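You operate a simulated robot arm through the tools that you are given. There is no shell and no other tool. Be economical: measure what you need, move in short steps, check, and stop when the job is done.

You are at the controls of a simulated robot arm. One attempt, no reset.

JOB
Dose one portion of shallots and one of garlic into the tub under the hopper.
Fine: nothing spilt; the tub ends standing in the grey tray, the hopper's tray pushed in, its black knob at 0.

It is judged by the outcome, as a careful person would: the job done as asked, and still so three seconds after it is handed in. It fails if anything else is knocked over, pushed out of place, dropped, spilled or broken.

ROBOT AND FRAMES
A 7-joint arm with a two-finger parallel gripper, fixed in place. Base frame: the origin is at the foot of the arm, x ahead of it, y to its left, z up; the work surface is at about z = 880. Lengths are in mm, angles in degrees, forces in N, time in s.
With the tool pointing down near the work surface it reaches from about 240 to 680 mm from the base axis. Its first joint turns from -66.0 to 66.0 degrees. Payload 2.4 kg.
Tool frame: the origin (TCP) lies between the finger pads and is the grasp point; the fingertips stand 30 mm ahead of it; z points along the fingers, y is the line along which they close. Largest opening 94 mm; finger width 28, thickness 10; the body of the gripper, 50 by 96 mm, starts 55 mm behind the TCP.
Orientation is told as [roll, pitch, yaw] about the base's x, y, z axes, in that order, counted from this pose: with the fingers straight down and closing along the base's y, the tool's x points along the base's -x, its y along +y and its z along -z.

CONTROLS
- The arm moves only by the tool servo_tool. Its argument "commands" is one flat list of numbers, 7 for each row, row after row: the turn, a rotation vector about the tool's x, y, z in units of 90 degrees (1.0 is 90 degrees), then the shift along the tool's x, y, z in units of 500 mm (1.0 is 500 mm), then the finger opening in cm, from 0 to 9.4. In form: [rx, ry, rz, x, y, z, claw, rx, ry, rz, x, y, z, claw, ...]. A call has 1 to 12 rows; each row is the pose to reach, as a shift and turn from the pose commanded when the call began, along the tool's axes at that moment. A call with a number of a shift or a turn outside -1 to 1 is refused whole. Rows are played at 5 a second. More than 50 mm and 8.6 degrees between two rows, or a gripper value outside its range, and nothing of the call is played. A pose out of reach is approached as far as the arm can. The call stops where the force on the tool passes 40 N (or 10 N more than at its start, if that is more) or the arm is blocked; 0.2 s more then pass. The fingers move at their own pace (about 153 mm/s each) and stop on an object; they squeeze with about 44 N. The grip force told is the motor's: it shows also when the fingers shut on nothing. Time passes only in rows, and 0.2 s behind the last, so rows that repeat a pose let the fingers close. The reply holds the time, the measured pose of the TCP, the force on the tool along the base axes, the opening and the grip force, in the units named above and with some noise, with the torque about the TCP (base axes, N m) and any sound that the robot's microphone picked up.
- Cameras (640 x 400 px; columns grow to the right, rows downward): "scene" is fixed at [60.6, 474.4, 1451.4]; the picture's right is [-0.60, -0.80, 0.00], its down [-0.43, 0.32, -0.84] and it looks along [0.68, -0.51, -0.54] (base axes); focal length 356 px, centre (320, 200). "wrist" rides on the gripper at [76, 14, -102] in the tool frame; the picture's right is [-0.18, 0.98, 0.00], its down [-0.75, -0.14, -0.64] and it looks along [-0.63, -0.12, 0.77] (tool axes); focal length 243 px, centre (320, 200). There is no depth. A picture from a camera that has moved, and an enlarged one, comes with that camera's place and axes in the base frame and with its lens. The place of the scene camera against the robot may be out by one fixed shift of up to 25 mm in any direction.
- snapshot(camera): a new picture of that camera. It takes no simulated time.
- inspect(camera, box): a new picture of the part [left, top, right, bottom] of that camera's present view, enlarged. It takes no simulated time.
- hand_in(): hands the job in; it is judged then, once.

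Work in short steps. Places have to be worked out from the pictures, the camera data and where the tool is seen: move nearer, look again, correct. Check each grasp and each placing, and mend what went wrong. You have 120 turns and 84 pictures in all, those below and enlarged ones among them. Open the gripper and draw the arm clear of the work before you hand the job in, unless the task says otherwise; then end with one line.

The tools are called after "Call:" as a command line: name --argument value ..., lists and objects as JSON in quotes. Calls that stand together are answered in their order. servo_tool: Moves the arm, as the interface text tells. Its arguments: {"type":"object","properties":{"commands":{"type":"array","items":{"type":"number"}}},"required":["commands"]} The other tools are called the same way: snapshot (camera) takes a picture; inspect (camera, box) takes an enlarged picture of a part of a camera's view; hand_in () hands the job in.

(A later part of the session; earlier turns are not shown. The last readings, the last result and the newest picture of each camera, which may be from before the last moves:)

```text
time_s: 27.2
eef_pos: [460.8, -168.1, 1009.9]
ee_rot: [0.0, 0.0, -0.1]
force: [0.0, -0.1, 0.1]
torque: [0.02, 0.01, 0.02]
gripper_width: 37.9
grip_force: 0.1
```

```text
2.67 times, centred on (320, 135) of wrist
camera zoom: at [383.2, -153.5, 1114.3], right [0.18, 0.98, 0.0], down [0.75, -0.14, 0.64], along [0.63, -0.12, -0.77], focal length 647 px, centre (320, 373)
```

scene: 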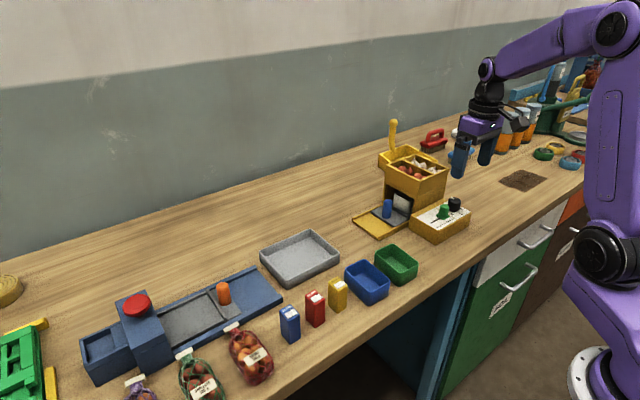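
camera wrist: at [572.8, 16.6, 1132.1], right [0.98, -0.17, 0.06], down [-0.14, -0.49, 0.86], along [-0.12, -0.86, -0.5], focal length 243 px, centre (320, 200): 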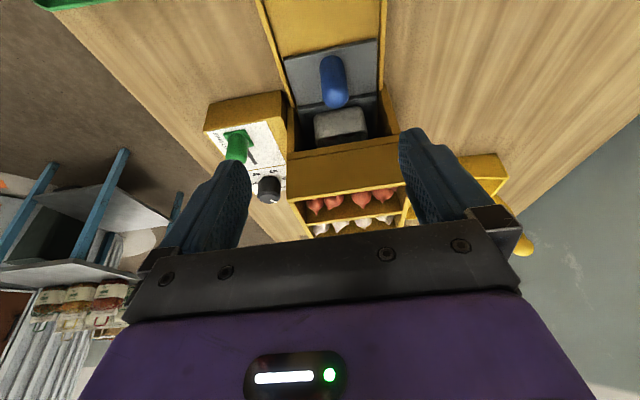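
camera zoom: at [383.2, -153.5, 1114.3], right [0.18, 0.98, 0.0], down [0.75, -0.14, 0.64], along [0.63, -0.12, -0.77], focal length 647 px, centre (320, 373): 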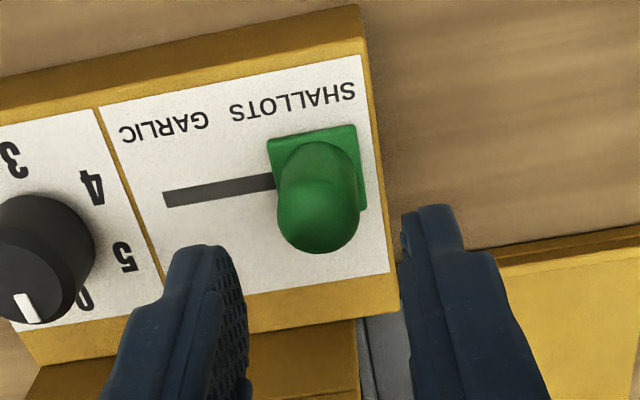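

Centred. Descend, grip, and slide back to GARLIC (y≈-209).

Call:
servo_tool --commands '[0, 0, 0, 0, 0, 0.04, 3.8, 0, 0, 0, 0, 0, 0.08, 3.8, 0, 0, 0, 0, 0, 0.082, 2.8, 0, 0, 0, 0, 0, 0.082, 2.0, 0, 0, 0, 0, 0, 0.082, 2.0]'

Call:
servo_tool --commands '[0, 0, 0, 0, -0.02, 0, 2.0, 0, 0, 0, 0, -0.04, 0, 2.0, 0, 0, 0, 0, -0.06, 0, 2.0, 0, 0, 0, 0, -0.076, 0, 2.0, 0, 0, 0, 0, -0.082, 0, 2.0, 0, 0, 0, 0, -0.082, 0, 2.0]'

Call:
inspect --camera "wrist" --box '[200, 60, 440, 210]'

```text
time_s: 28.4
eef_pos: [461.5, -169.9, 970.0]
ee_rot: [0.0, 0.0, 0.0]
force: [-0.8, -0.7, 0.4]
torque: [0.33, -0.04, 0.02]
gripper_width: 21.0
grip_force: 38.6
```

```text
time_s: 29.8
eef_pos: [459.2, -209.1, 969.0]
ee_rot: [-0.1, 0.0, -0.1]
force: [0.9, 4.4, 1.2]
torque: [0.1, 0.03, -0.02]
gripper_width: 22.4
grip_force: 1.9
```

```text
2.67 times, centred on (320, 135) of wrist
camera zoom: at [383.2, -194.8, 1073.7], right [0.18, 0.98, 0.0], down [0.75, -0.14, 0.64], along [0.63, -0.12, -0.77], focal length 647 px, centre (320, 373)
```

zoom: 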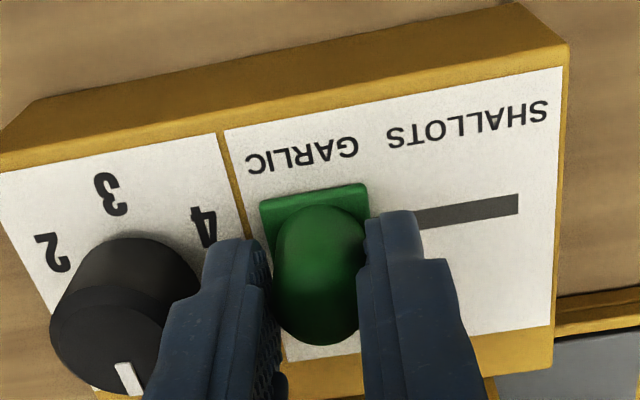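

Selector at GARLIC stop. Release with small opening, rise, and go above the knob in the leaned +30° pose with a narrower opening.

Call:
servo_tool --commands '[0, 0, 0, 0, 0.002, 0, 3.4, 0, 0, 0, 0, 0.002, 0, 3.4, 0, 0, 0, 0, 0.002, -0.084, 3.4, 0, 0, 0, 0, 0.002, -0.084, 3.9]'

Call:
servo_tool --commands '[-0.012, -0.044, -0.066, 0, -0.02, -0.01, 3.9, -0.024, -0.088, -0.132, 0, -0.04, -0.01, 3.9, -0.036, -0.132, -0.198, 0, -0.06, -0.01, 3.9, -0.048, -0.176, -0.264, 0, -0.08, -0.01, 3.9, -0.058, -0.217, -0.33, -0.003, -0.105, 0, 3.9, -0.058, -0.217, -0.33, -0.003, -0.105, 0, 3.9]'

Call:
inspect --camera "wrist" --box '[220, 60, 420, 185]'

```text
time_s: 30.8
eef_pos: [462.6, -208.9, 1013.3]
ee_rot: [0.0, 0.0, 0.0]
force: [-0.6, -0.2, -0.5]
torque: [0.02, 0.0, 0.03]
gripper_width: 39.4
grip_force: 0.0
```

```text
time_s: 32.2
eef_pos: [462.0, -262.0, 1011.5]
ee_rot: [0.0, -20.0, 30.1]
force: [0.2, 0.1, -0.1]
torque: [0.0, 0.01, 0.0]
gripper_width: 39.3
grip_force: 0.0
```

```text
3.20 times, centred on (320, 122) of wrist
camera zoom: at [362.5, -302.8, 1083.3], right [-0.34, 0.94, 0.06], down [0.49, 0.12, 0.86], along [0.8, 0.33, -0.5], focal length 776 px, centre (320, 448)
```

zoom: 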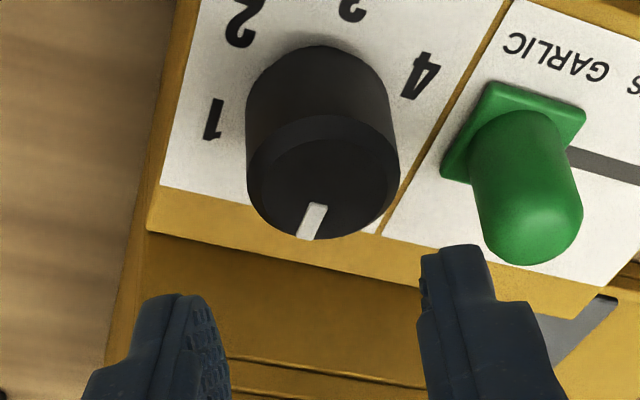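

Aligned. Descend 46 mm with +1 mm lateral correction.

Call:
servo_tool --commands '[0, 0, 0, 0.0103, 0.002, 0.0282, 3.9, 0, 0, 0, 0.0205, 0.002, 0.0564, 3.9, 0, 0, 0, 0.026, 0.002, 0.0714, 3.9, 0, 0, 0, 0.0315, 0.002, 0.0865, 3.9, 0, 0, 0, 0.0315, 0.002, 0.0865, 3.9]'

Call:
inspect --camera "wrist" --box '[220, 80, 420, 205]'

```text
time_s: 33.4
eef_pos: [462.9, -261.3, 966.9]
ee_rot: [0.0, -20.1, 29.9]
force: [0.4, -0.2, -0.7]
torque: [0.0, -0.05, -0.02]
gripper_width: 39.1
grip_force: 0.0
```

```text
3.20 times, centred on (320, 142) of wrist
camera zoom: at [361.7, -301.2, 1038.2], right [-0.34, 0.94, 0.06], down [0.49, 0.12, 0.86], along [0.8, 0.32, -0.5], focal length 776 px, centre (320, 384)
```

zoom: 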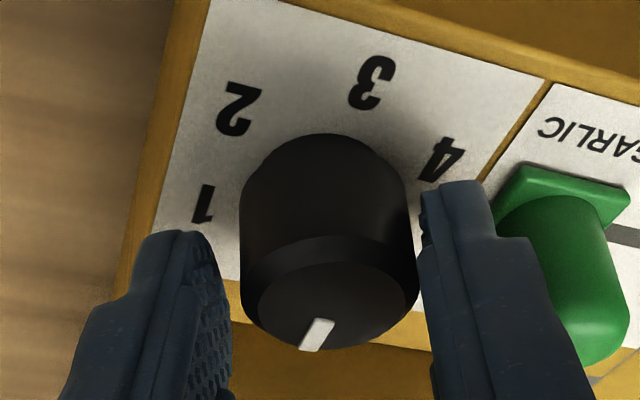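

Close on the knob and turn 60° clockwise to 1 for garlic.

Call:
servo_tool --commands '[0, 0, 0, 0.0014, 0.003, 0.0038, 3.4, 0, 0, 0, 0.0014, 0.003, 0.0038, 2.6, 0.0285, 0, 0.0783, 0.0013, 0.0045, 0.0038, 2.6, 0.057, 0, 0.1567, 0.001, 0.0059, 0.0039, 2.6, 0.0855, 0, 0.235, 0.0006, 0.0073, 0.0041, 2.6, 0.114, 0, 0.3133, 0, 0.0086, 0.0043, 2.6, 0.1425, 0, 0.3917, -0.0008, 0.0098, 0.0046, 2.6, 0.171, 0, 0.47, -0.0017, 0.0109, 0.0049, 2.6, 0.1995, 0, 0.548, -0.0027, 0.0119, 0.0053, 2.6, 0.228, 0, 0.6267, -0.0039, 0.0127, 0.0057, 2.6, 0.228, 0, 0.6267, -0.0039, 0.0127, 0.0057, 2.6]'

Call:
inspect --camera "wrist" --box '[220, 80, 420, 205]'

```text
time_s: 35.8
eef_pos: [461.5, -255.6, 964.8]
ee_rot: [-0.1, -20.4, -30.1]
force: [-10.5, -3.8, 30.0]
torque: [-0.29, -0.05, -0.03]
gripper_width: 31.6
grip_force: 44.9
```

```text
3.20 times, centred on (320, 142) of wrist
camera zoom: at [375.2, -188.5, 1035.4], right [0.64, 0.76, 0.06], down [0.35, -0.36, 0.86], along [0.68, -0.53, -0.5], focal length 776 px, centre (320, 384)
```

zoom: 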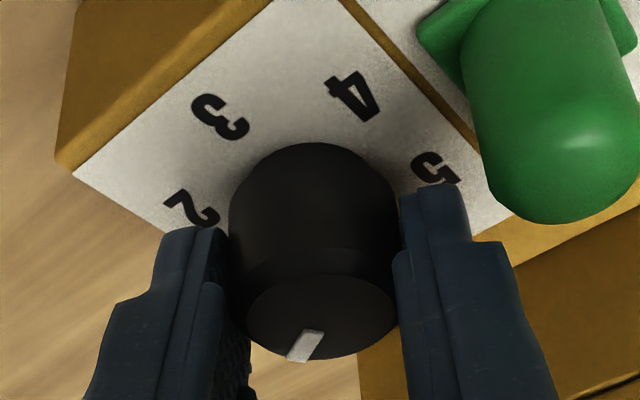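

Knob at 1. Release briefly to relax, then look at the tub later; regrip and turn back to 0.

Call:
servo_tool --commands '[0, 0, 0, -0.0005, 0, -0.0015, 3.9, 0, 0, 0, -0.0005, 0, -0.0015, 3.9, 0, 0, 0, -0.0005, 0, -0.0015, 3.9]'

Call:
inspect --camera "wrist" --box '[220, 80, 420, 205]'

```text
time_s: 36.6
eef_pos: [462.9, -253.7, 963.2]
ee_rot: [0.0, -20.0, -30.0]
force: [-0.1, -0.6, 0.6]
torque: [-0.01, -0.01, 0.01]
gripper_width: 38.8
grip_force: 0.1
```

```text
3.20 times, centred on (320, 142) of wrist
camera zoom: at [375.7, -187.4, 1035.5], right [0.64, 0.76, 0.06], down [0.35, -0.37, 0.86], along [0.68, -0.53, -0.51], focal length 776 px, centre (320, 384)
```

zoom: 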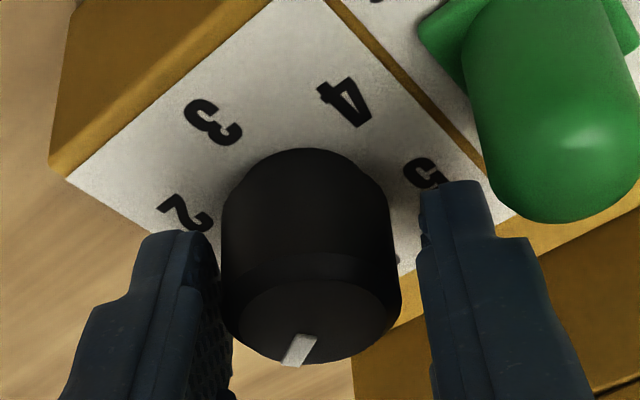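

Regrip (1.5 mm offset to centre) and turn 60° counter-clockwise to 0.

Call:
servo_tool --commands '[0, 0, 0, -0.0005, -0.002, -0.0015, 3.4, 0, 0, 0, -0.0005, -0.002, -0.0015, 2.6, -0.0285, 0, -0.0783, -0.0006, -0.0035, -0.0015, 2.6, -0.057, 0, -0.1567, -0.0009, -0.0049, -0.0014, 2.6, -0.0855, 0, -0.235, -0.0013, -0.0063, -0.0012, 2.6, -0.114, 0, -0.3133, -0.0019, -0.0076, -0.001, 2.6, -0.1425, 0, -0.3917, -0.0027, -0.0088, -0.0007, 2.6, -0.171, 0, -0.47, -0.0036, -0.0099, -0.0004, 2.6, -0.1995, 0, -0.548, -0.0046, -0.0109, 0, 2.6, -0.228, 0, -0.6267, -0.0058, -0.0117, 0.0004, 2.6, -0.228, 0, -0.6267, -0.0058, -0.0117, 0.0004, 2.6]'

Call:
servo_tool --commands '[0, 0, 0, 0, 0, 0, 3.7, 0, 0, 0, 0, 0, 0, 3.9, 0, 0, 0, -0.0137, 0, -0.0376, 3.9, 0, 0, 0, -0.0308, 0, -0.0846, 3.9, 0, 0, 0, -0.0445, 0, -0.1222, 3.9, 0, 0, 0, -0.0445, 0, -0.1222, 3.9]'

Call:
inspect --camera "wrist" --box '[220, 60, 420, 185]'

Call:
inspect --camera "scene" --box '[370, 140, 480, 230]'

```text
time_s: 39.0
eef_pos: [462.1, -260.2, 965.2]
ee_rot: [0.1, -20.0, 30.2]
force: [12.5, 8.9, -18.5]
torque: [0.47, -0.99, 0.01]
gripper_width: 31.2
grip_force: 45.4
```

```text
time_s: 40.4
eef_pos: [460.9, -260.6, 1030.6]
ee_rot: [0.1, -20.1, 29.9]
force: [-0.5, 0.4, 0.1]
torque: [0.01, -0.01, 0.0]
gripper_width: 38.8
grip_force: 0.0
```

```text
3.20 times, centred on (320, 122) of wrist
camera zoom: at [359.3, -300.9, 1101.2], right [-0.34, 0.94, 0.06], down [0.49, 0.12, 0.86], along [0.8, 0.32, -0.5], focal length 776 px, centre (320, 448)
```

zoom: 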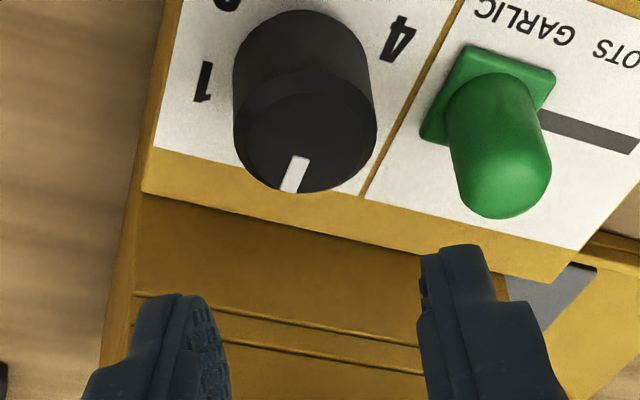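

```text
4.44 times, centred on (425, 185) of scene
camera zoom: at [60.6, 474.4, 1451.4], right [-0.6, -0.8, 0.0], down [-0.43, 0.32, -0.84], along [0.68, -0.51, -0.54], focal length 1584 px, centre (-147, 267)
```

zoom: 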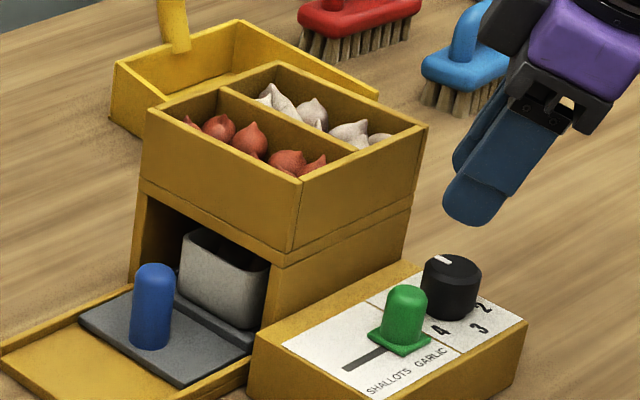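

Knob at 0, both controls done. Next swing to the tray handle (≈(574,-127)): raise and yaw in two stages.

Call:
servo_tool --commands '[0.0285, 0, 0.0783, -0.0137, 0.002, -0.0376, 4, 0.057, 0, 0.1567, -0.025, 0.004, -0.065, 5, 0.0855, 0, 0.235, -0.04, 0.006, -0.09, 5, 0.114, 0, 0.3133, -0.05, 0.009, -0.109, 5, 0.1425, 0, 0.3917, -0.05, 0.011, -0.109, 5, 0.171, 0, 0.47, -0.05, 0.013, -0.109, 5, 0.1995, 0, 0.548, -0.05, 0.015, -0.109, 5, 0.228, 0, 0.6267, -0.05, 0.017, -0.109, 5, 0.228, 0, 0.6267, -0.05, 0.017, -0.109, 5]'

Call:
servo_tool --commands '[0.0285, 0, 0.0783, -0.015, 0.044, -0.03, 5, 0.057, 0, 0.1567, -0.02, 0.088, -0.04, 5, 0.0855, 0, 0.235, -0.025, 0.131, -0.04, 5, 0.114, 0, 0.3133, -0.03, 0.174, -0.035, 5, 0.1425, 0, 0.3917, -0.035, 0.218, -0.02, 5, 0.171, 0, 0.47, -0.04, 0.262, 0, 5, 0.1995, 0, 0.548, -0.043, 0.305, 0.02, 5, 0.228, 0, 0.6267, -0.046, 0.3486, 0.0486, 5, 0.228, 0, 0.6267, -0.046, 0.3486, 0.0486, 5]'

Call:
snapshot --camera "wrist"

```text
time_s: 42.4
eef_pos: [459.8, -250.6, 1089.3]
ee_rot: [0.0, -19.9, -30.1]
force: [-0.3, -1.1, -0.1]
torque: [0.03, -0.01, -0.03]
gripper_width: 50.1
grip_force: 0.1
```

```text
time_s: 44.4
eef_pos: [575.0, -114.4, 1074.9]
ee_rot: [0.1, -19.9, -90.1]
force: [0.5, 0.3, 0.5]
torque: [-0.01, 0.01, -0.01]
gripper_width: 50.1
grip_force: 0.1
```

```text
34 pictures are left
camera wrist: at [587.7, -6.5, 1145.9], right [0.98, -0.18, 0.06], down [-0.14, -0.49, 0.86], along [-0.12, -0.86, -0.5], focal length 243 px, centre (320, 200)
```

wrist: 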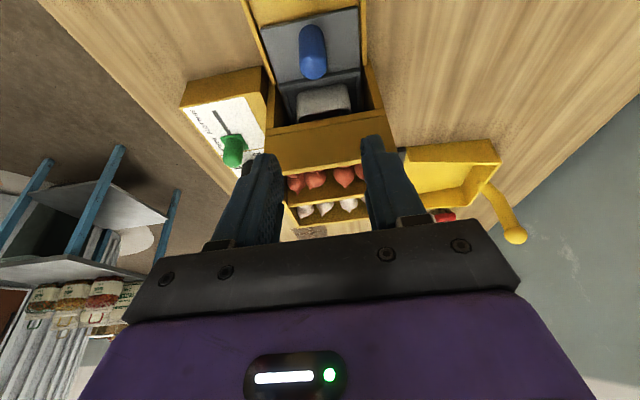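

Handle ≈(573,-130), top ≈940. Descend to just above it.

Call:
servo_tool --commands '[0, 0, 0, 0.015, -0.002, 0.058, 5, 0, 0, 0, 0.03, -0.004, 0.116, 5, 0, 0, 0, 0.0446, -0.004, 0.1754, 5, 0, 0, 0, 0.0446, -0.004, 0.1754, 5]'

Call:
inspect --camera "wrist" --box '[210, 20, 430, 180]'

Call:
inspect --camera "scene" --box '[340, 140, 460, 240]'

```text
time_s: 45.4
eef_pos: [573.8, -124.4, 983.9]
ee_rot: [0.1, -20.0, -90.1]
force: [-0.1, 0.5, 0.3]
torque: [-0.03, -0.01, 0.0]
gripper_width: 50.0
grip_force: 0.0
```

```text
2.50 times, centred on (320, 100) of wrist
camera zoom: at [585.5, -17.2, 1055.9], right [0.98, -0.17, 0.06], down [-0.14, -0.49, 0.86], along [-0.12, -0.86, -0.5], focal length 606 px, centre (320, 450)
```

zoom: 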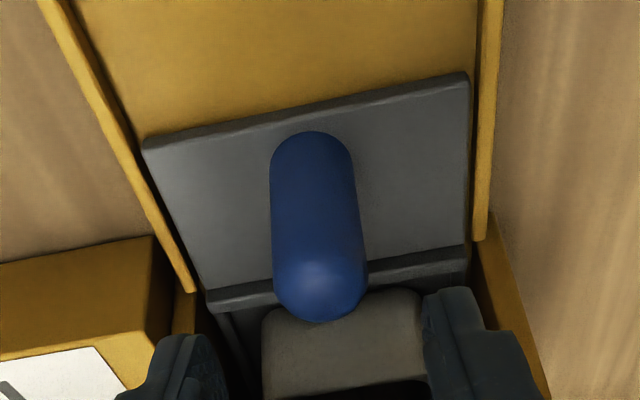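

```text
4.00 times, centred on (400, 190) of scene
camera zoom: at [60.7, 474.4, 1451.4], right [-0.6, -0.8, 0.0], down [-0.43, 0.32, -0.84], along [0.68, -0.51, -0.54], focal length 1425 px, centre (0, 240)
```

zoom: 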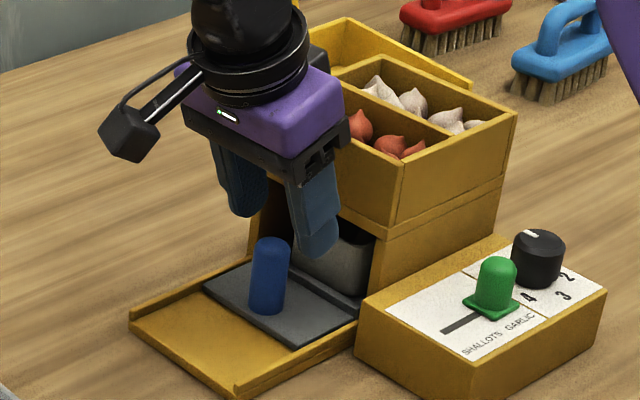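

Handle centred, axis ≈(573,-132). Descend 40 mm and close on it.

Call:
servo_tool --commands '[0, 0, 0, 0.0137, 0, 0.0376, 5, 0, 0, 0, 0.0274, 0, 0.0752, 5, 0, 0, 0, 0.0274, 0, 0.0752, 3.5, 0, 0, 0, 0.0274, 0, 0.0752, 2.0, 0, 0, 0, 0.0274, 0, 0.0752, 2.0]'

Call:
inspect --camera "scene" --box '[340, 140, 460, 240]'

```text
time_s: 46.6
eef_pos: [573.7, -123.6, 945.2]
ee_rot: [0.1, -20.0, -89.9]
force: [12.1, -0.5, -0.7]
torque: [0.1, 0.0, 0.03]
gripper_width: 26.3
grip_force: 6.1
```

```text
4.00 times, centred on (400, 190) of scene
camera zoom: at [61.0, 474.4, 1451.4], right [-0.6, -0.8, 0.0], down [-0.43, 0.32, -0.84], along [0.68, -0.51, -0.54], focal length 1425 px, centre (0, 240)
```

zoom: 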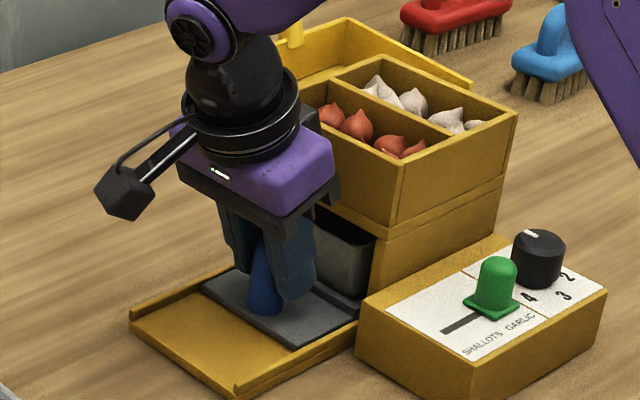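

Gripped with slight x side-load; correct 1.5 mm and pull gently 25 mm out (+y).

Call:
servo_tool --commands '[0, 0, 0, 0, 0.003, 0, 1.8, 0, 0, 0, 0, 0.003, 0, 1.8, 0, 0, 0, 0.0188, 0.003, -0.0068, 1.8, 0, 0, 0, 0.0376, 0.003, -0.0137, 1.8, 0, 0, 0, 0.047, 0.003, -0.0171, 1.8, 0, 0, 0, 0.047, 0.003, -0.0171, 1.8]'

```text
time_s: 48.0
eef_pos: [573.2, -99.5, 944.1]
ee_rot: [0.1, -20.0, -90.0]
force: [12.6, 0.0, 6.3]
torque: [-0.03, -0.02, 0.07]
gripper_width: 25.2
grip_force: 6.2
```

Tray slides smoothly. Pull another 45 mm.

Call:
servo_tool --commands '[0, 0, 0, 0.0188, 0.003, -0.0068, 1.8, 0, 0, 0, 0.0376, 0.003, -0.0137, 1.8, 0, 0, 0, 0.0564, 0.003, -0.0205, 1.8, 0, 0, 0, 0.0752, 0.003, -0.0274, 1.8, 0, 0, 0, 0.0846, 0.003, -0.0308, 1.8, 0, 0, 0, 0.0846, 0.003, -0.0308, 1.8]'

Call:
inspect --camera "scene" --box '[330, 130, 470, 250]'

Call:
inspect --camera "wrist" --box '[210, 60, 430, 220]'

```text
time_s: 49.4
eef_pos: [575.6, -52.9, 944.4]
ee_rot: [0.0, -20.1, -90.1]
force: [8.6, -0.7, 2.7]
torque: [-0.15, -0.01, -0.06]
gripper_width: 23.4
grip_force: 28.8
```

```text
3.33 times, centred on (400, 190) of scene
camera zoom: at [60.8, 474.4, 1451.4], right [-0.6, -0.8, 0.0], down [-0.43, 0.32, -0.84], along [0.68, -0.51, -0.54], focal length 1188 px, centre (53, 233)
```

zoom: 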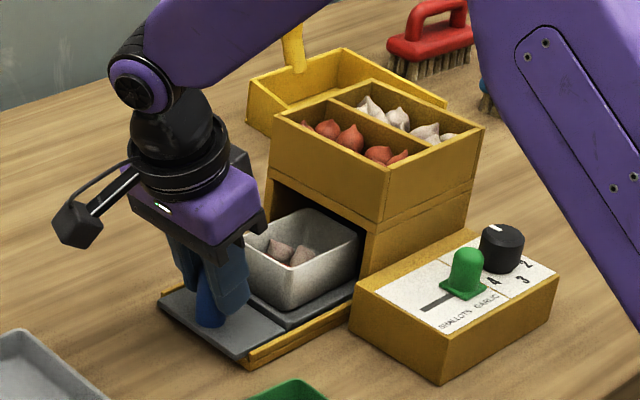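

```text
2.50 times, centred on (320, 140) of wrist
camera zoom: at [588.0, 53.3, 1015.9], right [0.98, -0.17, 0.06], down [-0.14, -0.49, 0.86], along [-0.12, -0.86, -0.5], focal length 606 px, centre (320, 350)
```

zoom: 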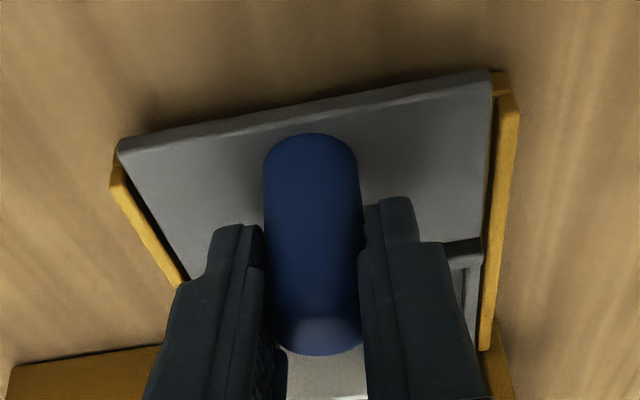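

The tray is at the end of its guide and the tub is exposed with contents. Release, lift, and look.

Call:
servo_tool --commands '[0, 0, 0, 0, 0, 0, 4, 0, 0, 0, 0, 0, 0, 5, 0, 0, 0, -0.0274, 0, -0.0752, 5, 0, 0, 0, -0.0547, 0, -0.1504, 6, 0, 0, 0, -0.0821, 0, -0.2256, 8, 0, 0, 0, -0.0821, 0, -0.2256, 9.4]'

Call:
snapshot --camera "wrist"

Call:
inspect --camera "scene" --box '[340, 170, 440, 250]'

```text
time_s: 50.8
eef_pos: [574.3, -53.6, 1064.5]
ee_rot: [0.0, -20.0, -90.0]
force: [0.3, -0.3, -0.5]
torque: [0.0, -0.01, 0.04]
gripper_width: 94.0
grip_force: 0.0
```

```text
28 pictures are left
camera wrist: at [587.8, 53.9, 1135.4], right [0.98, -0.17, 0.06], down [-0.14, -0.49, 0.86], along [-0.12, -0.86, -0.5], focal length 243 px, centre (320, 200)
```

wrist: 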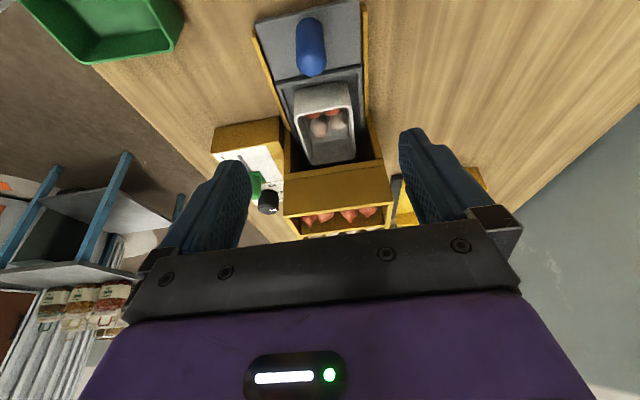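

```text
5.00 times, centred on (390, 210) of scene
camera zoom: at [60.6, 474.4, 1451.4], right [-0.6, -0.8, 0.0], down [-0.43, 0.32, -0.84], along [0.68, -0.51, -0.54], focal length 1781 px, centre (-30, 150)
```

zoom: 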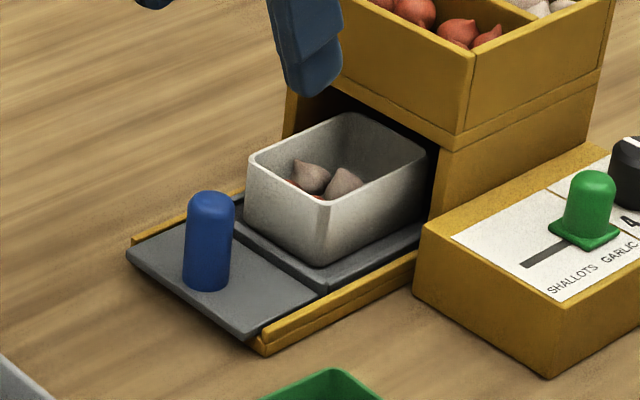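

Call:
inspect --camera "wrist" --box '[240, 0, 400, 180]'

```text
2.22 times, centred on (320, 90) of wrist
camera zoom: at [587.8, 53.9, 1135.4], right [0.98, -0.17, 0.06], down [-0.14, -0.49, 0.86], along [-0.12, -0.86, -0.5], focal length 539 px, centre (320, 444)
```

zoom: 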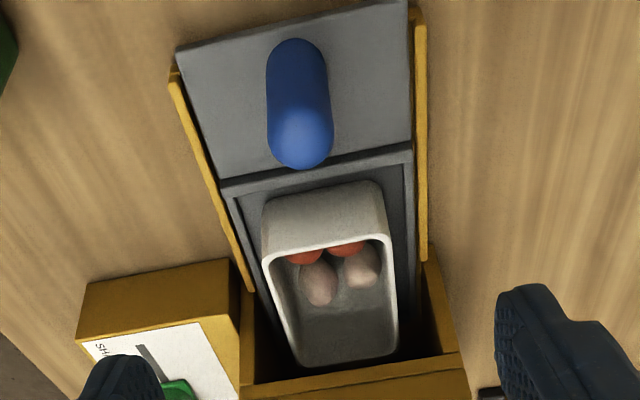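

Two shallots and two garlic are in the tub. Tub ≈ x 546–602, y -115…-197, rim ≈935; I'll grip its outer part across x with the lean. Move above first.

Call:
servo_tool --commands '[0, 0, 0, -0.0245, 0, 0.054, 9.4, 0, 0, 0, -0.049, -0.001, 0.109, 8.4, 0, 0, 0, -0.0736, -0.002, 0.163, 7.6, 0, 0, 0, -0.0736, -0.002, 0.163, 7.6]'

Call:
inspect --camera "wrist" --box '[180, 20, 460, 200]'

```text
time_s: 51.8
eef_pos: [572.0, -117.1, 1001.0]
ee_rot: [-0.1, -20.0, -90.0]
force: [0.4, 0.1, 0.3]
torque: [0.0, -0.01, 0.02]
gripper_width: 75.7
grip_force: 0.1
```

```text
2.22 times, centred on (320, 110) of wrist
camera zoom: at [585.1, -10.0, 1071.4], right [0.98, -0.17, 0.06], down [-0.14, -0.49, 0.86], along [-0.12, -0.86, -0.5], focal length 539 px, centre (320, 400)
```

zoom: 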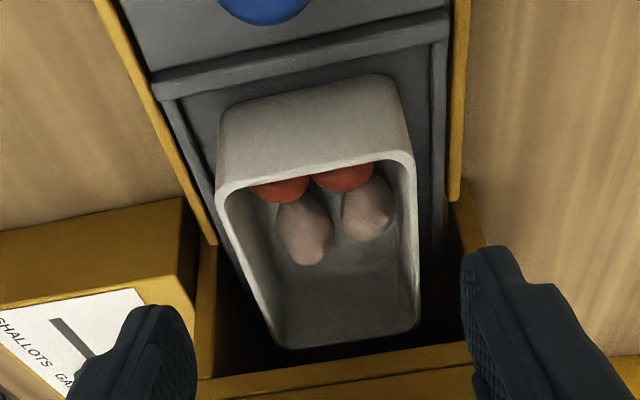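

Tub centre x≈574, front rim y≈-112. Descend beside it and close.

Call:
servo_tool --commands '[0, 0, 0, 0.011, 0.003, 0.036, 7.6, 0, 0, 0, 0.022, 0.003, 0.073, 7.6, 0, 0, 0, 0.0333, 0.003, 0.1092, 7.6, 0, 0, 0, 0.0333, 0.003, 0.1092, 7.6]'

Call:
inspect --camera "scene" --box '[340, 150, 450, 240]'

Call:
inspect --camera "wrist" --box '[180, 60, 460, 240]'

```text
time_s: 52.8
eef_pos: [575.0, -119.5, 941.0]
ee_rot: [-0.1, -20.0, -89.9]
force: [-0.5, -0.5, 0.0]
torque: [-0.02, 0.0, 0.01]
gripper_width: 76.2
grip_force: 0.0
```

```text
4.44 times, centred on (395, 195) of scene
camera zoom: at [60.7, 474.4, 1451.4], right [-0.6, -0.8, 0.0], down [-0.43, 0.32, -0.84], along [0.68, -0.51, -0.54], focal length 1584 px, centre (-13, 222)
```

zoom: 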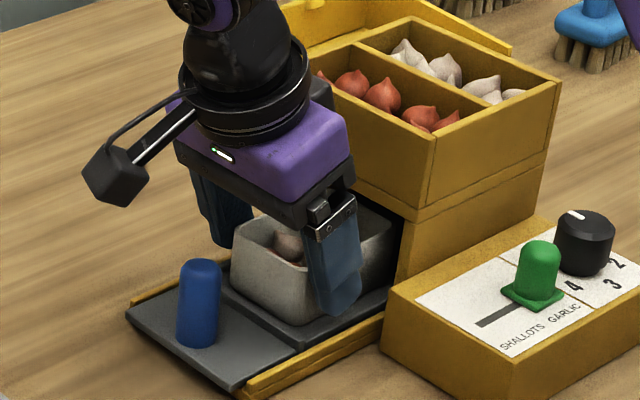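

```text
2.22 times, centred on (320, 150) of wrist
camera zoom: at [587.5, -11.4, 1013.9], right [0.98, -0.17, 0.06], down [-0.14, -0.49, 0.86], along [-0.12, -0.86, -0.5], focal length 539 px, centre (320, 311)
```

zoom: 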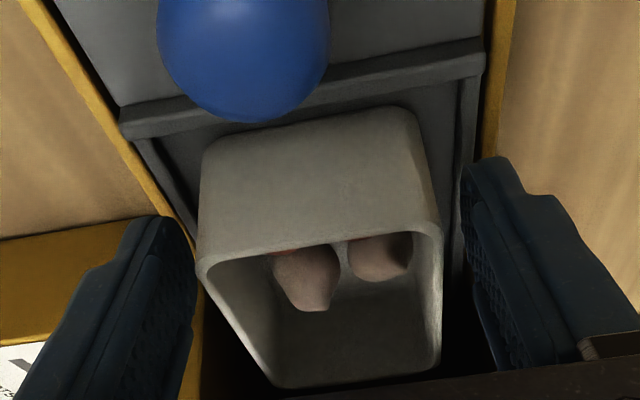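

Fingers straddle the tub cleanly. Close on it.

Call:
servo_tool --commands '[0, 0, 0, 0, 0, 0, 6.6, 0, 0, 0, 0, 0, 0, 6.0, 0, 0, 0, 0, 0, 0, 5.4, 0, 0, 0, 0, 0, 0, 5.0, 0, 0, 0, 0, 0, 0, 5.0]'

```text
time_s: 54.0
eef_pos: [573.4, -119.2, 942.3]
ee_rot: [0.1, -19.9, -90.1]
force: [0.7, 0.7, -0.3]
torque: [0.01, -0.02, -0.01]
gripper_width: 63.5
grip_force: 44.1
```

Firm grip (63.5 mm), but moving +y would run the tub into the handle before its rear clears the hopper roof. So I'll let go and first try pulling the tray further out.

Call:
servo_tool --commands '[0, 0, 0, 0, 0, 0, 7.0, 0, 0, 0, 0, 0, 0, 7.6, 0, 0, 0, -0.0205, 0, -0.0564, 7.6, 0, 0, 0, -0.0376, 0, -0.1034, 6.5, 0, 0, 0, 0.015, 0, -0.123, 5, 0, 0, 0, 0.066, 0, -0.141, 5, 0, 0, 0, 0.066, 0, -0.141, 5]'

```text
time_s: 55.6
eef_pos: [576.0, -63.1, 999.3]
ee_rot: [0.0, -20.0, -90.1]
force: [0.3, -0.2, 0.3]
torque: [-0.01, 0.0, 0.02]
gripper_width: 50.3
grip_force: 0.1
```

Descend on the handle again and grip.

Call:
servo_tool --commands '[0, 0, 0, 0.0188, 0, -0.0068, 5, 0, 0, 0, 0.035, 0, 0.038, 5, 0, 0, 0, 0.0564, 0, 0.0966, 5, 0, 0, 0, 0.0564, 0, 0.0966, 3.5, 0, 0, 0, 0.0564, 0, 0.0966, 1.8, 0, 0, 0, 0.0564, 0, 0.0966, 1.8]'

Call:
servo_tool --commands '[0, 0, 0, 0.0094, 0, -0.0034, 1.8, 0, 0, 0, 0.0188, 0, -0.0068, 1.8, 0, 0, 0, 0.0282, 0, -0.0103, 1.8, 0, 0, 0, 0.0376, 0, -0.0137, 1.8, 0, 0, 0, 0.0376, 0, -0.0137, 1.8]'

Call:
inspect --camera "scene" --box '[330, 150, 440, 250]'

```text
time_s: 57.0
eef_pos: [574.8, -52.2, 943.4]
ee_rot: [0.2, -20.0, -90.0]
force: [8.2, -0.2, 1.4]
torque: [-0.5, 0.32, 0.06]
gripper_width: 23.7
grip_force: 44.7
```

```text
time_s: 58.2
eef_pos: [574.0, -33.7, 945.2]
ee_rot: [-0.1, -20.0, -90.1]
force: [4.1, -0.3, 11.0]
torque: [0.23, 0.35, 0.11]
gripper_width: 23.3
grip_force: 44.9
```

```text
4.00 times, centred on (385, 200) of scene
camera zoom: at [60.6, 474.4, 1451.4], right [-0.6, -0.8, 0.0], down [-0.43, 0.32, -0.84], along [0.68, -0.51, -0.54], focal length 1425 px, centre (60, 200)
```

zoom: 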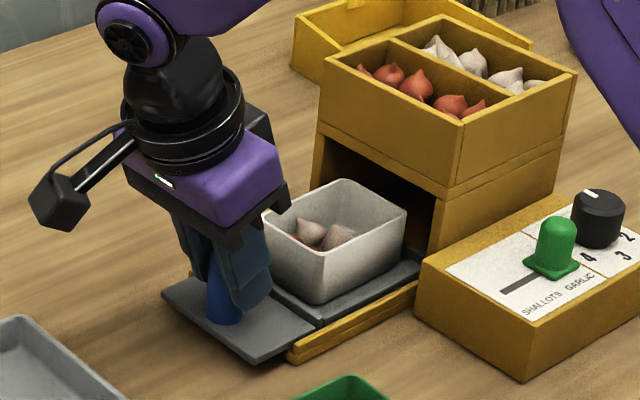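

Slides freely, sled still well supported. Pull 20 mm more.

Call:
servo_tool --commands '[0, 0, 0, 0.0094, 0.001, -0.0034, 1.8, 0, 0, 0, 0.0188, 0.001, -0.0068, 1.8, 0, 0, 0, 0.0282, 0.001, -0.0103, 1.8, 0, 0, 0, 0.0376, 0.001, -0.0137, 1.8, 0, 0, 0, 0.0376, 0.001, -0.0137, 1.8]'

Call:
inspect --camera "scene" --box '[330, 150, 440, 250]'

```text
time_s: 59.4
eef_pos: [574.1, -14.5, 944.5]
ee_rot: [0.1, -20.1, -90.1]
force: [-10.8, 0.1, 28.0]
torque: [0.55, 0.21, -0.25]
gripper_width: 23.3
grip_force: 45.3
```

```text
4.00 times, centred on (385, 200) of scene
camera zoom: at [59.8, 474.4, 1451.4], right [-0.6, -0.8, 0.0], down [-0.43, 0.32, -0.85], along [0.68, -0.51, -0.53], focal length 1425 px, centre (60, 200)
```

zoom: 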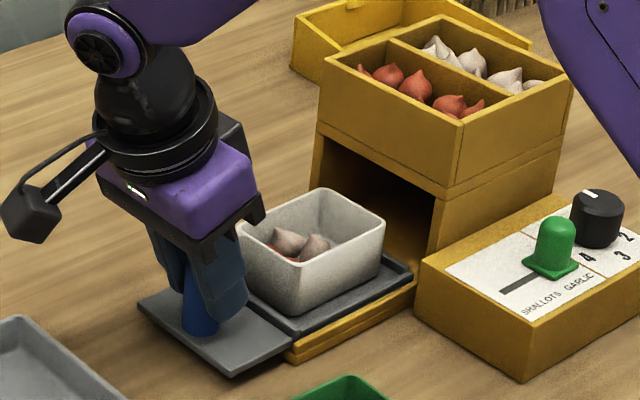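

Tub is now fully clear of the hopper. Relieve the slight downward load, release, and rise.

Call:
servo_tool --commands '[0, 0, 0, -0.0012, 0, -0.0034, 1.8, 0, 0, 0, -0.0012, 0, -0.0034, 3.5, 0, 0, 0, -0.0012, 0, -0.0034, 5, 0, 0, 0, -0.0205, 0, -0.0564, 5, 0, 0, 0, -0.0444, 0, -0.122, 7, 0, 0, 0, -0.0444, 0, -0.122, 7.6]'

Call:
inspect --camera "wrist" --box '[200, 0, 440, 200]'

Call:
inspect --camera "scene" --box '[330, 160, 440, 250]'

```text
time_s: 60.8
eef_pos: [576.9, -13.8, 1011.0]
ee_rot: [0.0, -20.1, -90.0]
force: [-0.2, 0.5, -0.6]
torque: [0.01, 0.0, -0.01]
gripper_width: 75.9
grip_force: 0.0
```

```text
2.00 times, centred on (320, 100) of wrist
camera zoom: at [590.9, 92.9, 1082.5], right [0.98, -0.17, 0.06], down [-0.14, -0.49, 0.86], along [-0.12, -0.86, -0.5], focal length 485 px, centre (320, 400)
```

zoom: 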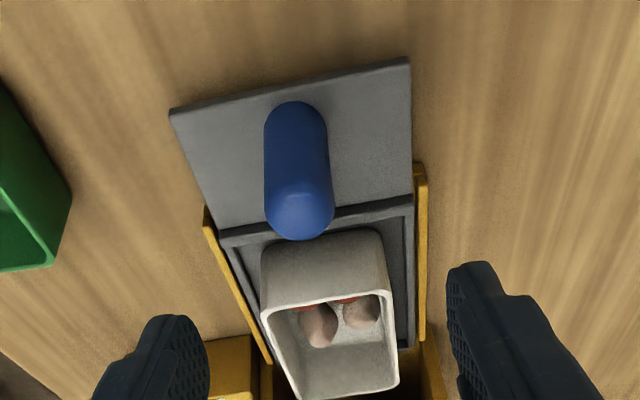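

```text
4.44 times, centred on (385, 205) of scene
camera zoom: at [60.6, 474.4, 1451.4], right [-0.6, -0.8, 0.0], down [-0.43, 0.32, -0.84], along [0.68, -0.51, -0.54], focal length 1584 px, centre (31, 178)
```

zoom: 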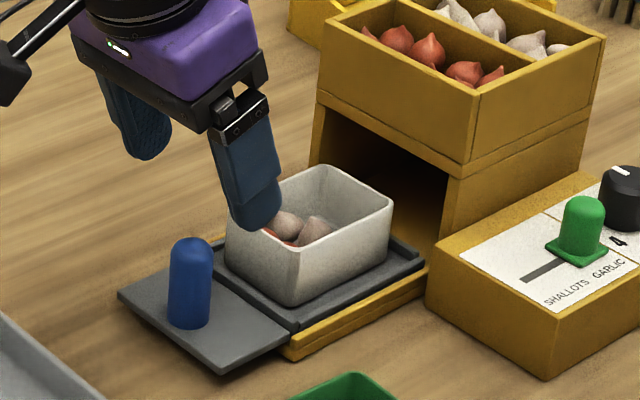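

Stable. Move over the tub centre (574,-104) and descend beside it.

Call:
servo_tool --commands '[0, 0, 0, -0.082, -0.003, 0.038, 7.6, 0, 0, 0, -0.164, -0.006, 0.0766, 7.6, 0, 0, 0, -0.15, -0.006, 0.115, 7.6, 0, 0, 0, -0.138, -0.006, 0.149, 7.6, 0, 0, 0, -0.125, -0.006, 0.1838, 7.6, 0, 0, 0, -0.125, -0.006, 0.1838, 7.6]'

Call:
inspect --camera "wrist" --box '[180, 60, 460, 240]'

```text
time_s: 62.2
eef_pos: [574.1, -104.3, 944.2]
ee_rot: [0.1, -20.1, -90.0]
force: [-0.5, 0.1, -0.5]
torque: [-0.01, 0.01, -0.03]
gripper_width: 76.0
grip_force: 0.0
```

```text
2.22 times, centred on (320, 150) of wrist
camera zoom: at [587.4, 2.8, 1016.1], right [0.98, -0.17, 0.06], down [-0.14, -0.49, 0.86], along [-0.12, -0.86, -0.5], focal length 539 px, centre (320, 311)
```

zoom: 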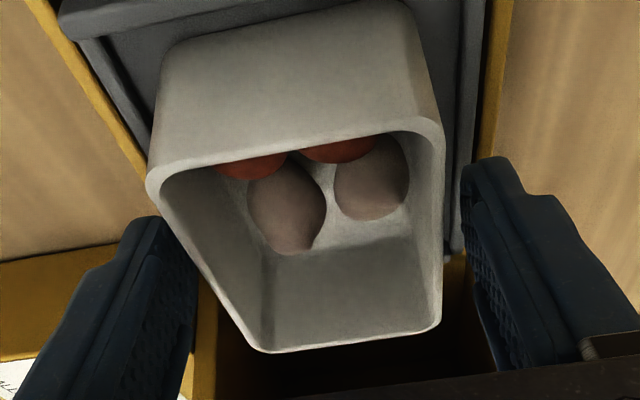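

Close and lift 20 mm as a test.

Call:
servo_tool --commands '[0, 0, 0, 0, 0, 0, 6.6, 0, 0, 0, 0, 0, 0, 5.8, 0, 0, 0, 0, 0, 0, 5.0, 0, 0, 0, 0, 0, 0, 5.0, 0, 0, 0, -0.0068, 0, -0.0188, 5.0, 0, 0, 0, -0.0137, 0, -0.0376, 5.0, 0, 0, 0, -0.0137, 0, -0.0376, 5.0]'

Call:
inspect --camera "scene" --box '[330, 150, 440, 250]'

```text
time_s: 63.8
eef_pos: [572.9, -103.2, 963.5]
ee_rot: [-0.1, -20.0, -90.1]
force: [0.0, -1.0, -0.9]
torque: [0.02, -0.06, -0.03]
gripper_width: 59.6
grip_force: 44.2
```

```text
4.00 times, centred on (385, 200) of scene
camera zoom: at [60.7, 474.4, 1451.4], right [-0.6, -0.8, 0.0], down [-0.43, 0.32, -0.84], along [0.68, -0.51, -0.54], focal length 1425 px, centre (60, 200)
```

zoom: 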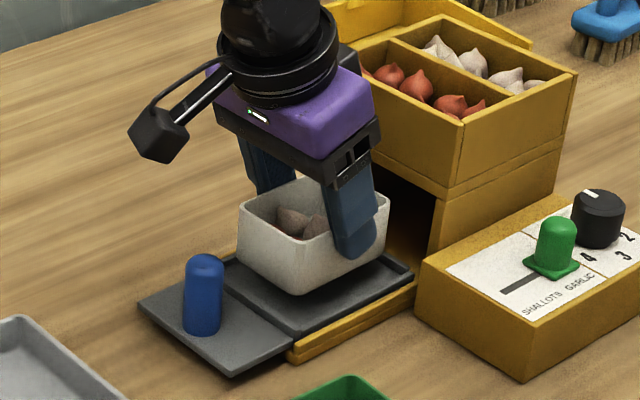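

Lifted level. Raise clear of handle, then inspect grey tray for its position.

Call:
servo_tool --commands '[0, 0, 0, -0.0137, 0, -0.0376, 5.0, 0, 0, 0, -0.0274, 0, -0.0752, 5.0, 0, 0, 0, -0.041, 0, -0.1128, 5.0, 0, 0, 0, -0.0513, 0, -0.141, 5.0, 0, 0, 0, -0.0513, 0, -0.141, 5.0]'

Call:
inspect --camera "scene" --box '[240, 140, 440, 300]'

```text
time_s: 65.0
eef_pos: [575.1, -103.5, 1039.8]
ee_rot: [-0.1, -20.1, -90.1]
force: [-0.1, -0.4, -1.4]
torque: [0.0, -0.01, 0.02]
gripper_width: 59.4
grip_force: 43.6
```

```text
2.50 times, centred on (340, 220) of scene
camera zoom: at [60.7, 474.4, 1451.4], right [-0.6, -0.8, 0.0], down [-0.43, 0.32, -0.84], along [0.68, -0.51, -0.54], focal length 891 px, centre (270, 150)
```

zoom: 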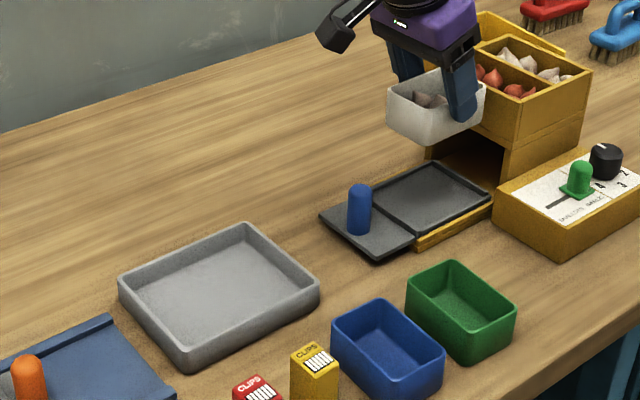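

Grey tray estimated at centre ≈(583,138), about 105×145 mm, axis-aligned. Carry the tub there at height.

Call:
servo_tool --commands '[0, 0, 0, 0.0236, 0.0009, -0.0086, 5.0, 0, 0, 0, 0.0708, 0.0027, -0.0258, 5.0, 0, 0, 0, 0.118, 0.0045, -0.0429, 5.0, 0, 0, 0, 0.1652, 0.0063, -0.0601, 5.0, 0, 0, 0, 0.2124, 0.0081, -0.0773, 5.0, 0, 0, 0, 0.2596, 0.0099, -0.0945, 5.0, 0, 0, 0, 0.3067, 0.0117, -0.1116, 5.0, 0, 0, 0, 0.3539, 0.0135, -0.1288, 5.0, 0, 0, 0, 0.4011, 0.0153, -0.146, 5.0, 0, 0, 0, 0.4483, 0.0171, -0.1631, 5.0, 0, 0, 0, 0.4719, 0.018, -0.1717, 5.0, 0, 0, 0, 0.4719, 0.018, -0.1717, 5.0]'

Call:
inspect --camera "scene" --box '[220, 140, 380, 300]'

Call:
snapshot --camera "wrist"

```text
time_s: 67.6
eef_pos: [581.9, 148.7, 1039.3]
ee_rot: [-0.1, -20.0, -90.0]
force: [-0.5, 0.2, -1.2]
torque: [0.02, 0.01, -0.02]
gripper_width: 59.3
grip_force: 43.7
```

```text
2.50 times, centred on (300, 220) of scene
camera zoom: at [60.7, 474.4, 1451.4], right [-0.6, -0.8, 0.0], down [-0.43, 0.32, -0.84], along [0.68, -0.51, -0.54], focal length 891 px, centre (370, 150)
```

zoom: 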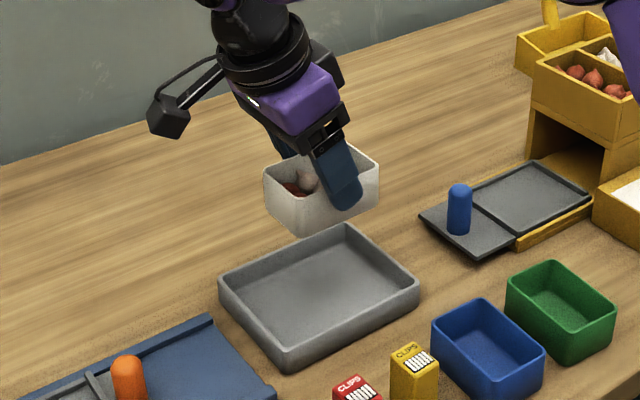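

```text
14 pictures are left
camera wrist: at [595.2, 254.5, 1110.8], right [0.98, -0.17, 0.06], down [-0.14, -0.49, 0.86], along [-0.12, -0.86, -0.5], focal length 243 px, centre (320, 200)
```

wrist: 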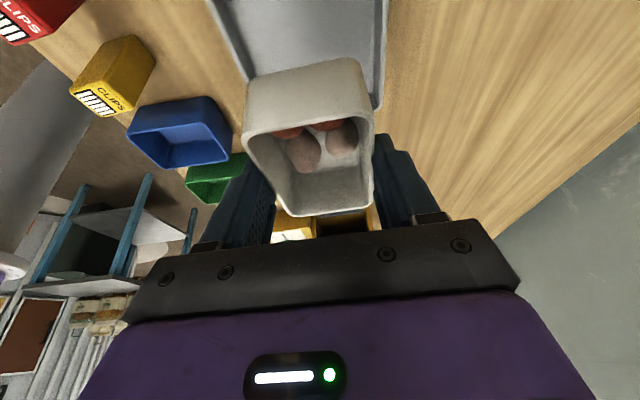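

Aligned over the tray. Descend 92 mm.

Call:
servo_tool --commands '[0, 0, 0, 0.0137, 0, 0.0376, 5.0, 0, 0, 0, 0.0274, 0, 0.0752, 5.0, 0, 0, 0, 0.041, 0, 0.1128, 5.0, 0, 0, 0, 0.0547, 0, 0.1504, 5.0, 0, 0, 0, 0.063, 0, 0.173, 5.0, 0, 0, 0, 0.063, 0, 0.173, 5.0]'

Call:
inspect --camera "scene" --box '[240, 190, 360, 300]'

```text
time_s: 69.0
eef_pos: [581.8, 145.9, 947.5]
ee_rot: [0.0, -20.0, -89.9]
force: [0.2, 0.5, -1.9]
torque: [0.02, 0.01, -0.02]
gripper_width: 59.6
grip_force: 43.3
```

```text
3.64 times, centred on (300, 245) of scene
camera zoom: at [60.7, 474.4, 1451.4], right [-0.6, -0.8, 0.0], down [-0.43, 0.32, -0.84], along [0.68, -0.51, -0.54], focal length 1296 px, centre (393, 36)
```

zoom: 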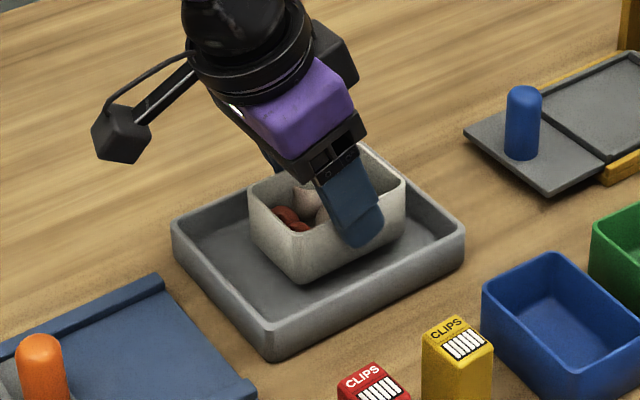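

Inside the tray. Lower slowly, 7 mm.

Call:
servo_tool --commands '[0, 0, 0, 0.0014, 0, 0.0038, 5.0, 0, 0, 0, 0.0027, 0, 0.0075, 5.0, 0, 0, 0, 0.0038, 0, 0.0103, 5.0, 0, 0, 0, 0.0048, 0, 0.0132, 5.0, 0, 0, 0, 0.0048, 0, 0.0132, 5.0]'

```text
time_s: 70.2
eef_pos: [581.3, 146.3, 940.5]
ee_rot: [0.0, -20.1, -90.1]
force: [0.0, 0.7, -2.2]
torque: [0.01, 0.0, 0.04]
gripper_width: 59.4
grip_force: 44.2
```

No contact yet; lower another 4 mm in small steps.

Call:
servo_tool --commands '[0, 0, 0, 0.0007, 0, 0.0019, 5.0, 0, 0, 0, 0.0014, 0, 0.0038, 5.0, 0, 0, 0, 0.002, 0, 0.0056, 5.0, 0, 0, 0, 0.0027, 0, 0.0075, 5.0, 0, 0, 0, 0.0027, 0, 0.0075, 5.0]'

```text
time_s: 71.4
eef_pos: [582.6, 145.5, 936.0]
ee_rot: [0.0, -20.0, -90.1]
force: [-0.2, 0.2, 2.5]
torque: [-0.11, -0.06, -0.04]
gripper_width: 59.5
grip_force: 43.6
```

Contact felt (≈4 N). Open just a little and lift straight up.

Call:
servo_tool --commands '[0, 0, 0, 0, 0, 0, 6.2, 0, 0, 0, 0, 0, 0, 6.8, 0, 0, 0, 0, 0, 0, 6.8, 0, 0, 0, -0.0137, 0, -0.0376, 6.8, 0, 0, 0, -0.0342, 0, -0.094, 7, 0, 0, 0, -0.0684, 0, -0.188, 8, 0, 0, 0, -0.0684, 0, -0.188, 8]'

Call:
inspect --camera "scene" --box '[220, 180, 440, 310]'

```text
time_s: 73.0
eef_pos: [581.8, 145.0, 1036.0]
ee_rot: [0.0, -20.1, -90.1]
force: [0.8, 0.0, 0.3]
torque: [0.01, 0.0, -0.02]
gripper_width: 79.9
grip_force: 0.0
```

```text
2.91 times, centred on (330, 245) of scene
camera zoom: at [60.6, 474.4, 1451.4], right [-0.6, -0.8, 0.0], down [-0.43, 0.32, -0.84], along [0.68, -0.51, -0.54], focal length 1036 px, centre (291, 69)
```

zoom: 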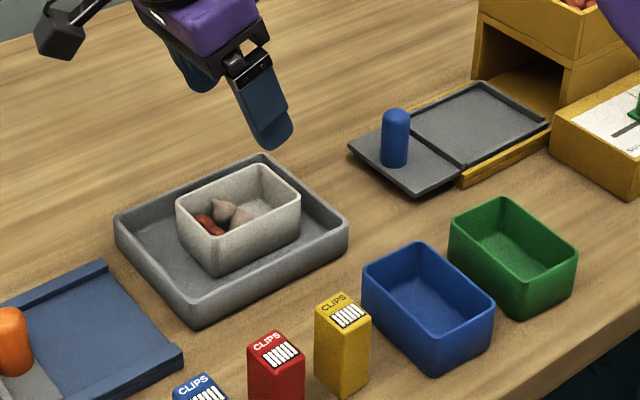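

Tub stands well in the tray. Return to above the tray handle.

Call:
servo_tool --commands '[0, 0, 0, -0.056, -0.003, 0.02, 8, 0, 0, 0, -0.112, -0.006, 0.041, 7, 0, 0, 0, -0.168, -0.009, 0.075, 6, 0, 0, 0, -0.224, -0.012, 0.12, 5, 0, 0, 0, -0.278, -0.015, 0.167, 5, 0, 0, 0, -0.278, -0.015, 0.167, 5]'

Call:
inspect --camera "wrist" --box '[200, 30, 440, 190]'

```text
time_s: 74.4
eef_pos: [574.6, -16.5, 1004.4]
ee_rot: [0.1, -20.0, -90.1]
force: [-0.3, 0.8, -0.5]
torque: [0.02, 0.02, 0.0]
gripper_width: 50.0
grip_force: 0.1
```

```text
2.50 times, centred on (320, 110) of wrist
camera zoom: at [587.4, 91.1, 1076.7], right [0.98, -0.17, 0.06], down [-0.14, -0.49, 0.86], along [-0.12, -0.86, -0.5], focal length 606 px, centre (320, 425)
```

zoom: 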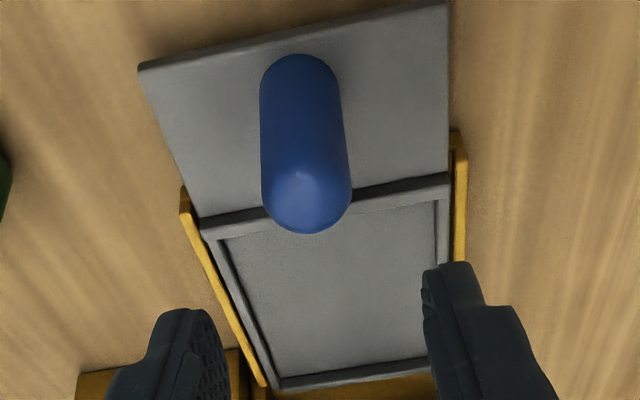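

Descend 59 mm on the handle (+2 mm y) and grip.

Call:
servo_tool --commands '[0, 0, 0, 0.0155, 0, 0.0362, 5, 0, 0, 0, 0.0295, 0, 0.0745, 5, 0, 0, 0, 0.0442, 0, 0.1095, 5, 0, 0, 0, 0.0442, 0, 0.1095, 3.5, 0, 0, 0, 0.0442, 0, 0.1095, 1.8, 0, 0, 0, 0.0442, 0, 0.1095, 1.8]'

```text
time_s: 75.8
eef_pos: [574.9, -12.5, 945.4]
ee_rot: [0.2, -20.0, -89.9]
force: [11.1, -1.7, -0.5]
torque: [-0.05, 0.33, 0.21]
gripper_width: 23.1
grip_force: 44.5
```

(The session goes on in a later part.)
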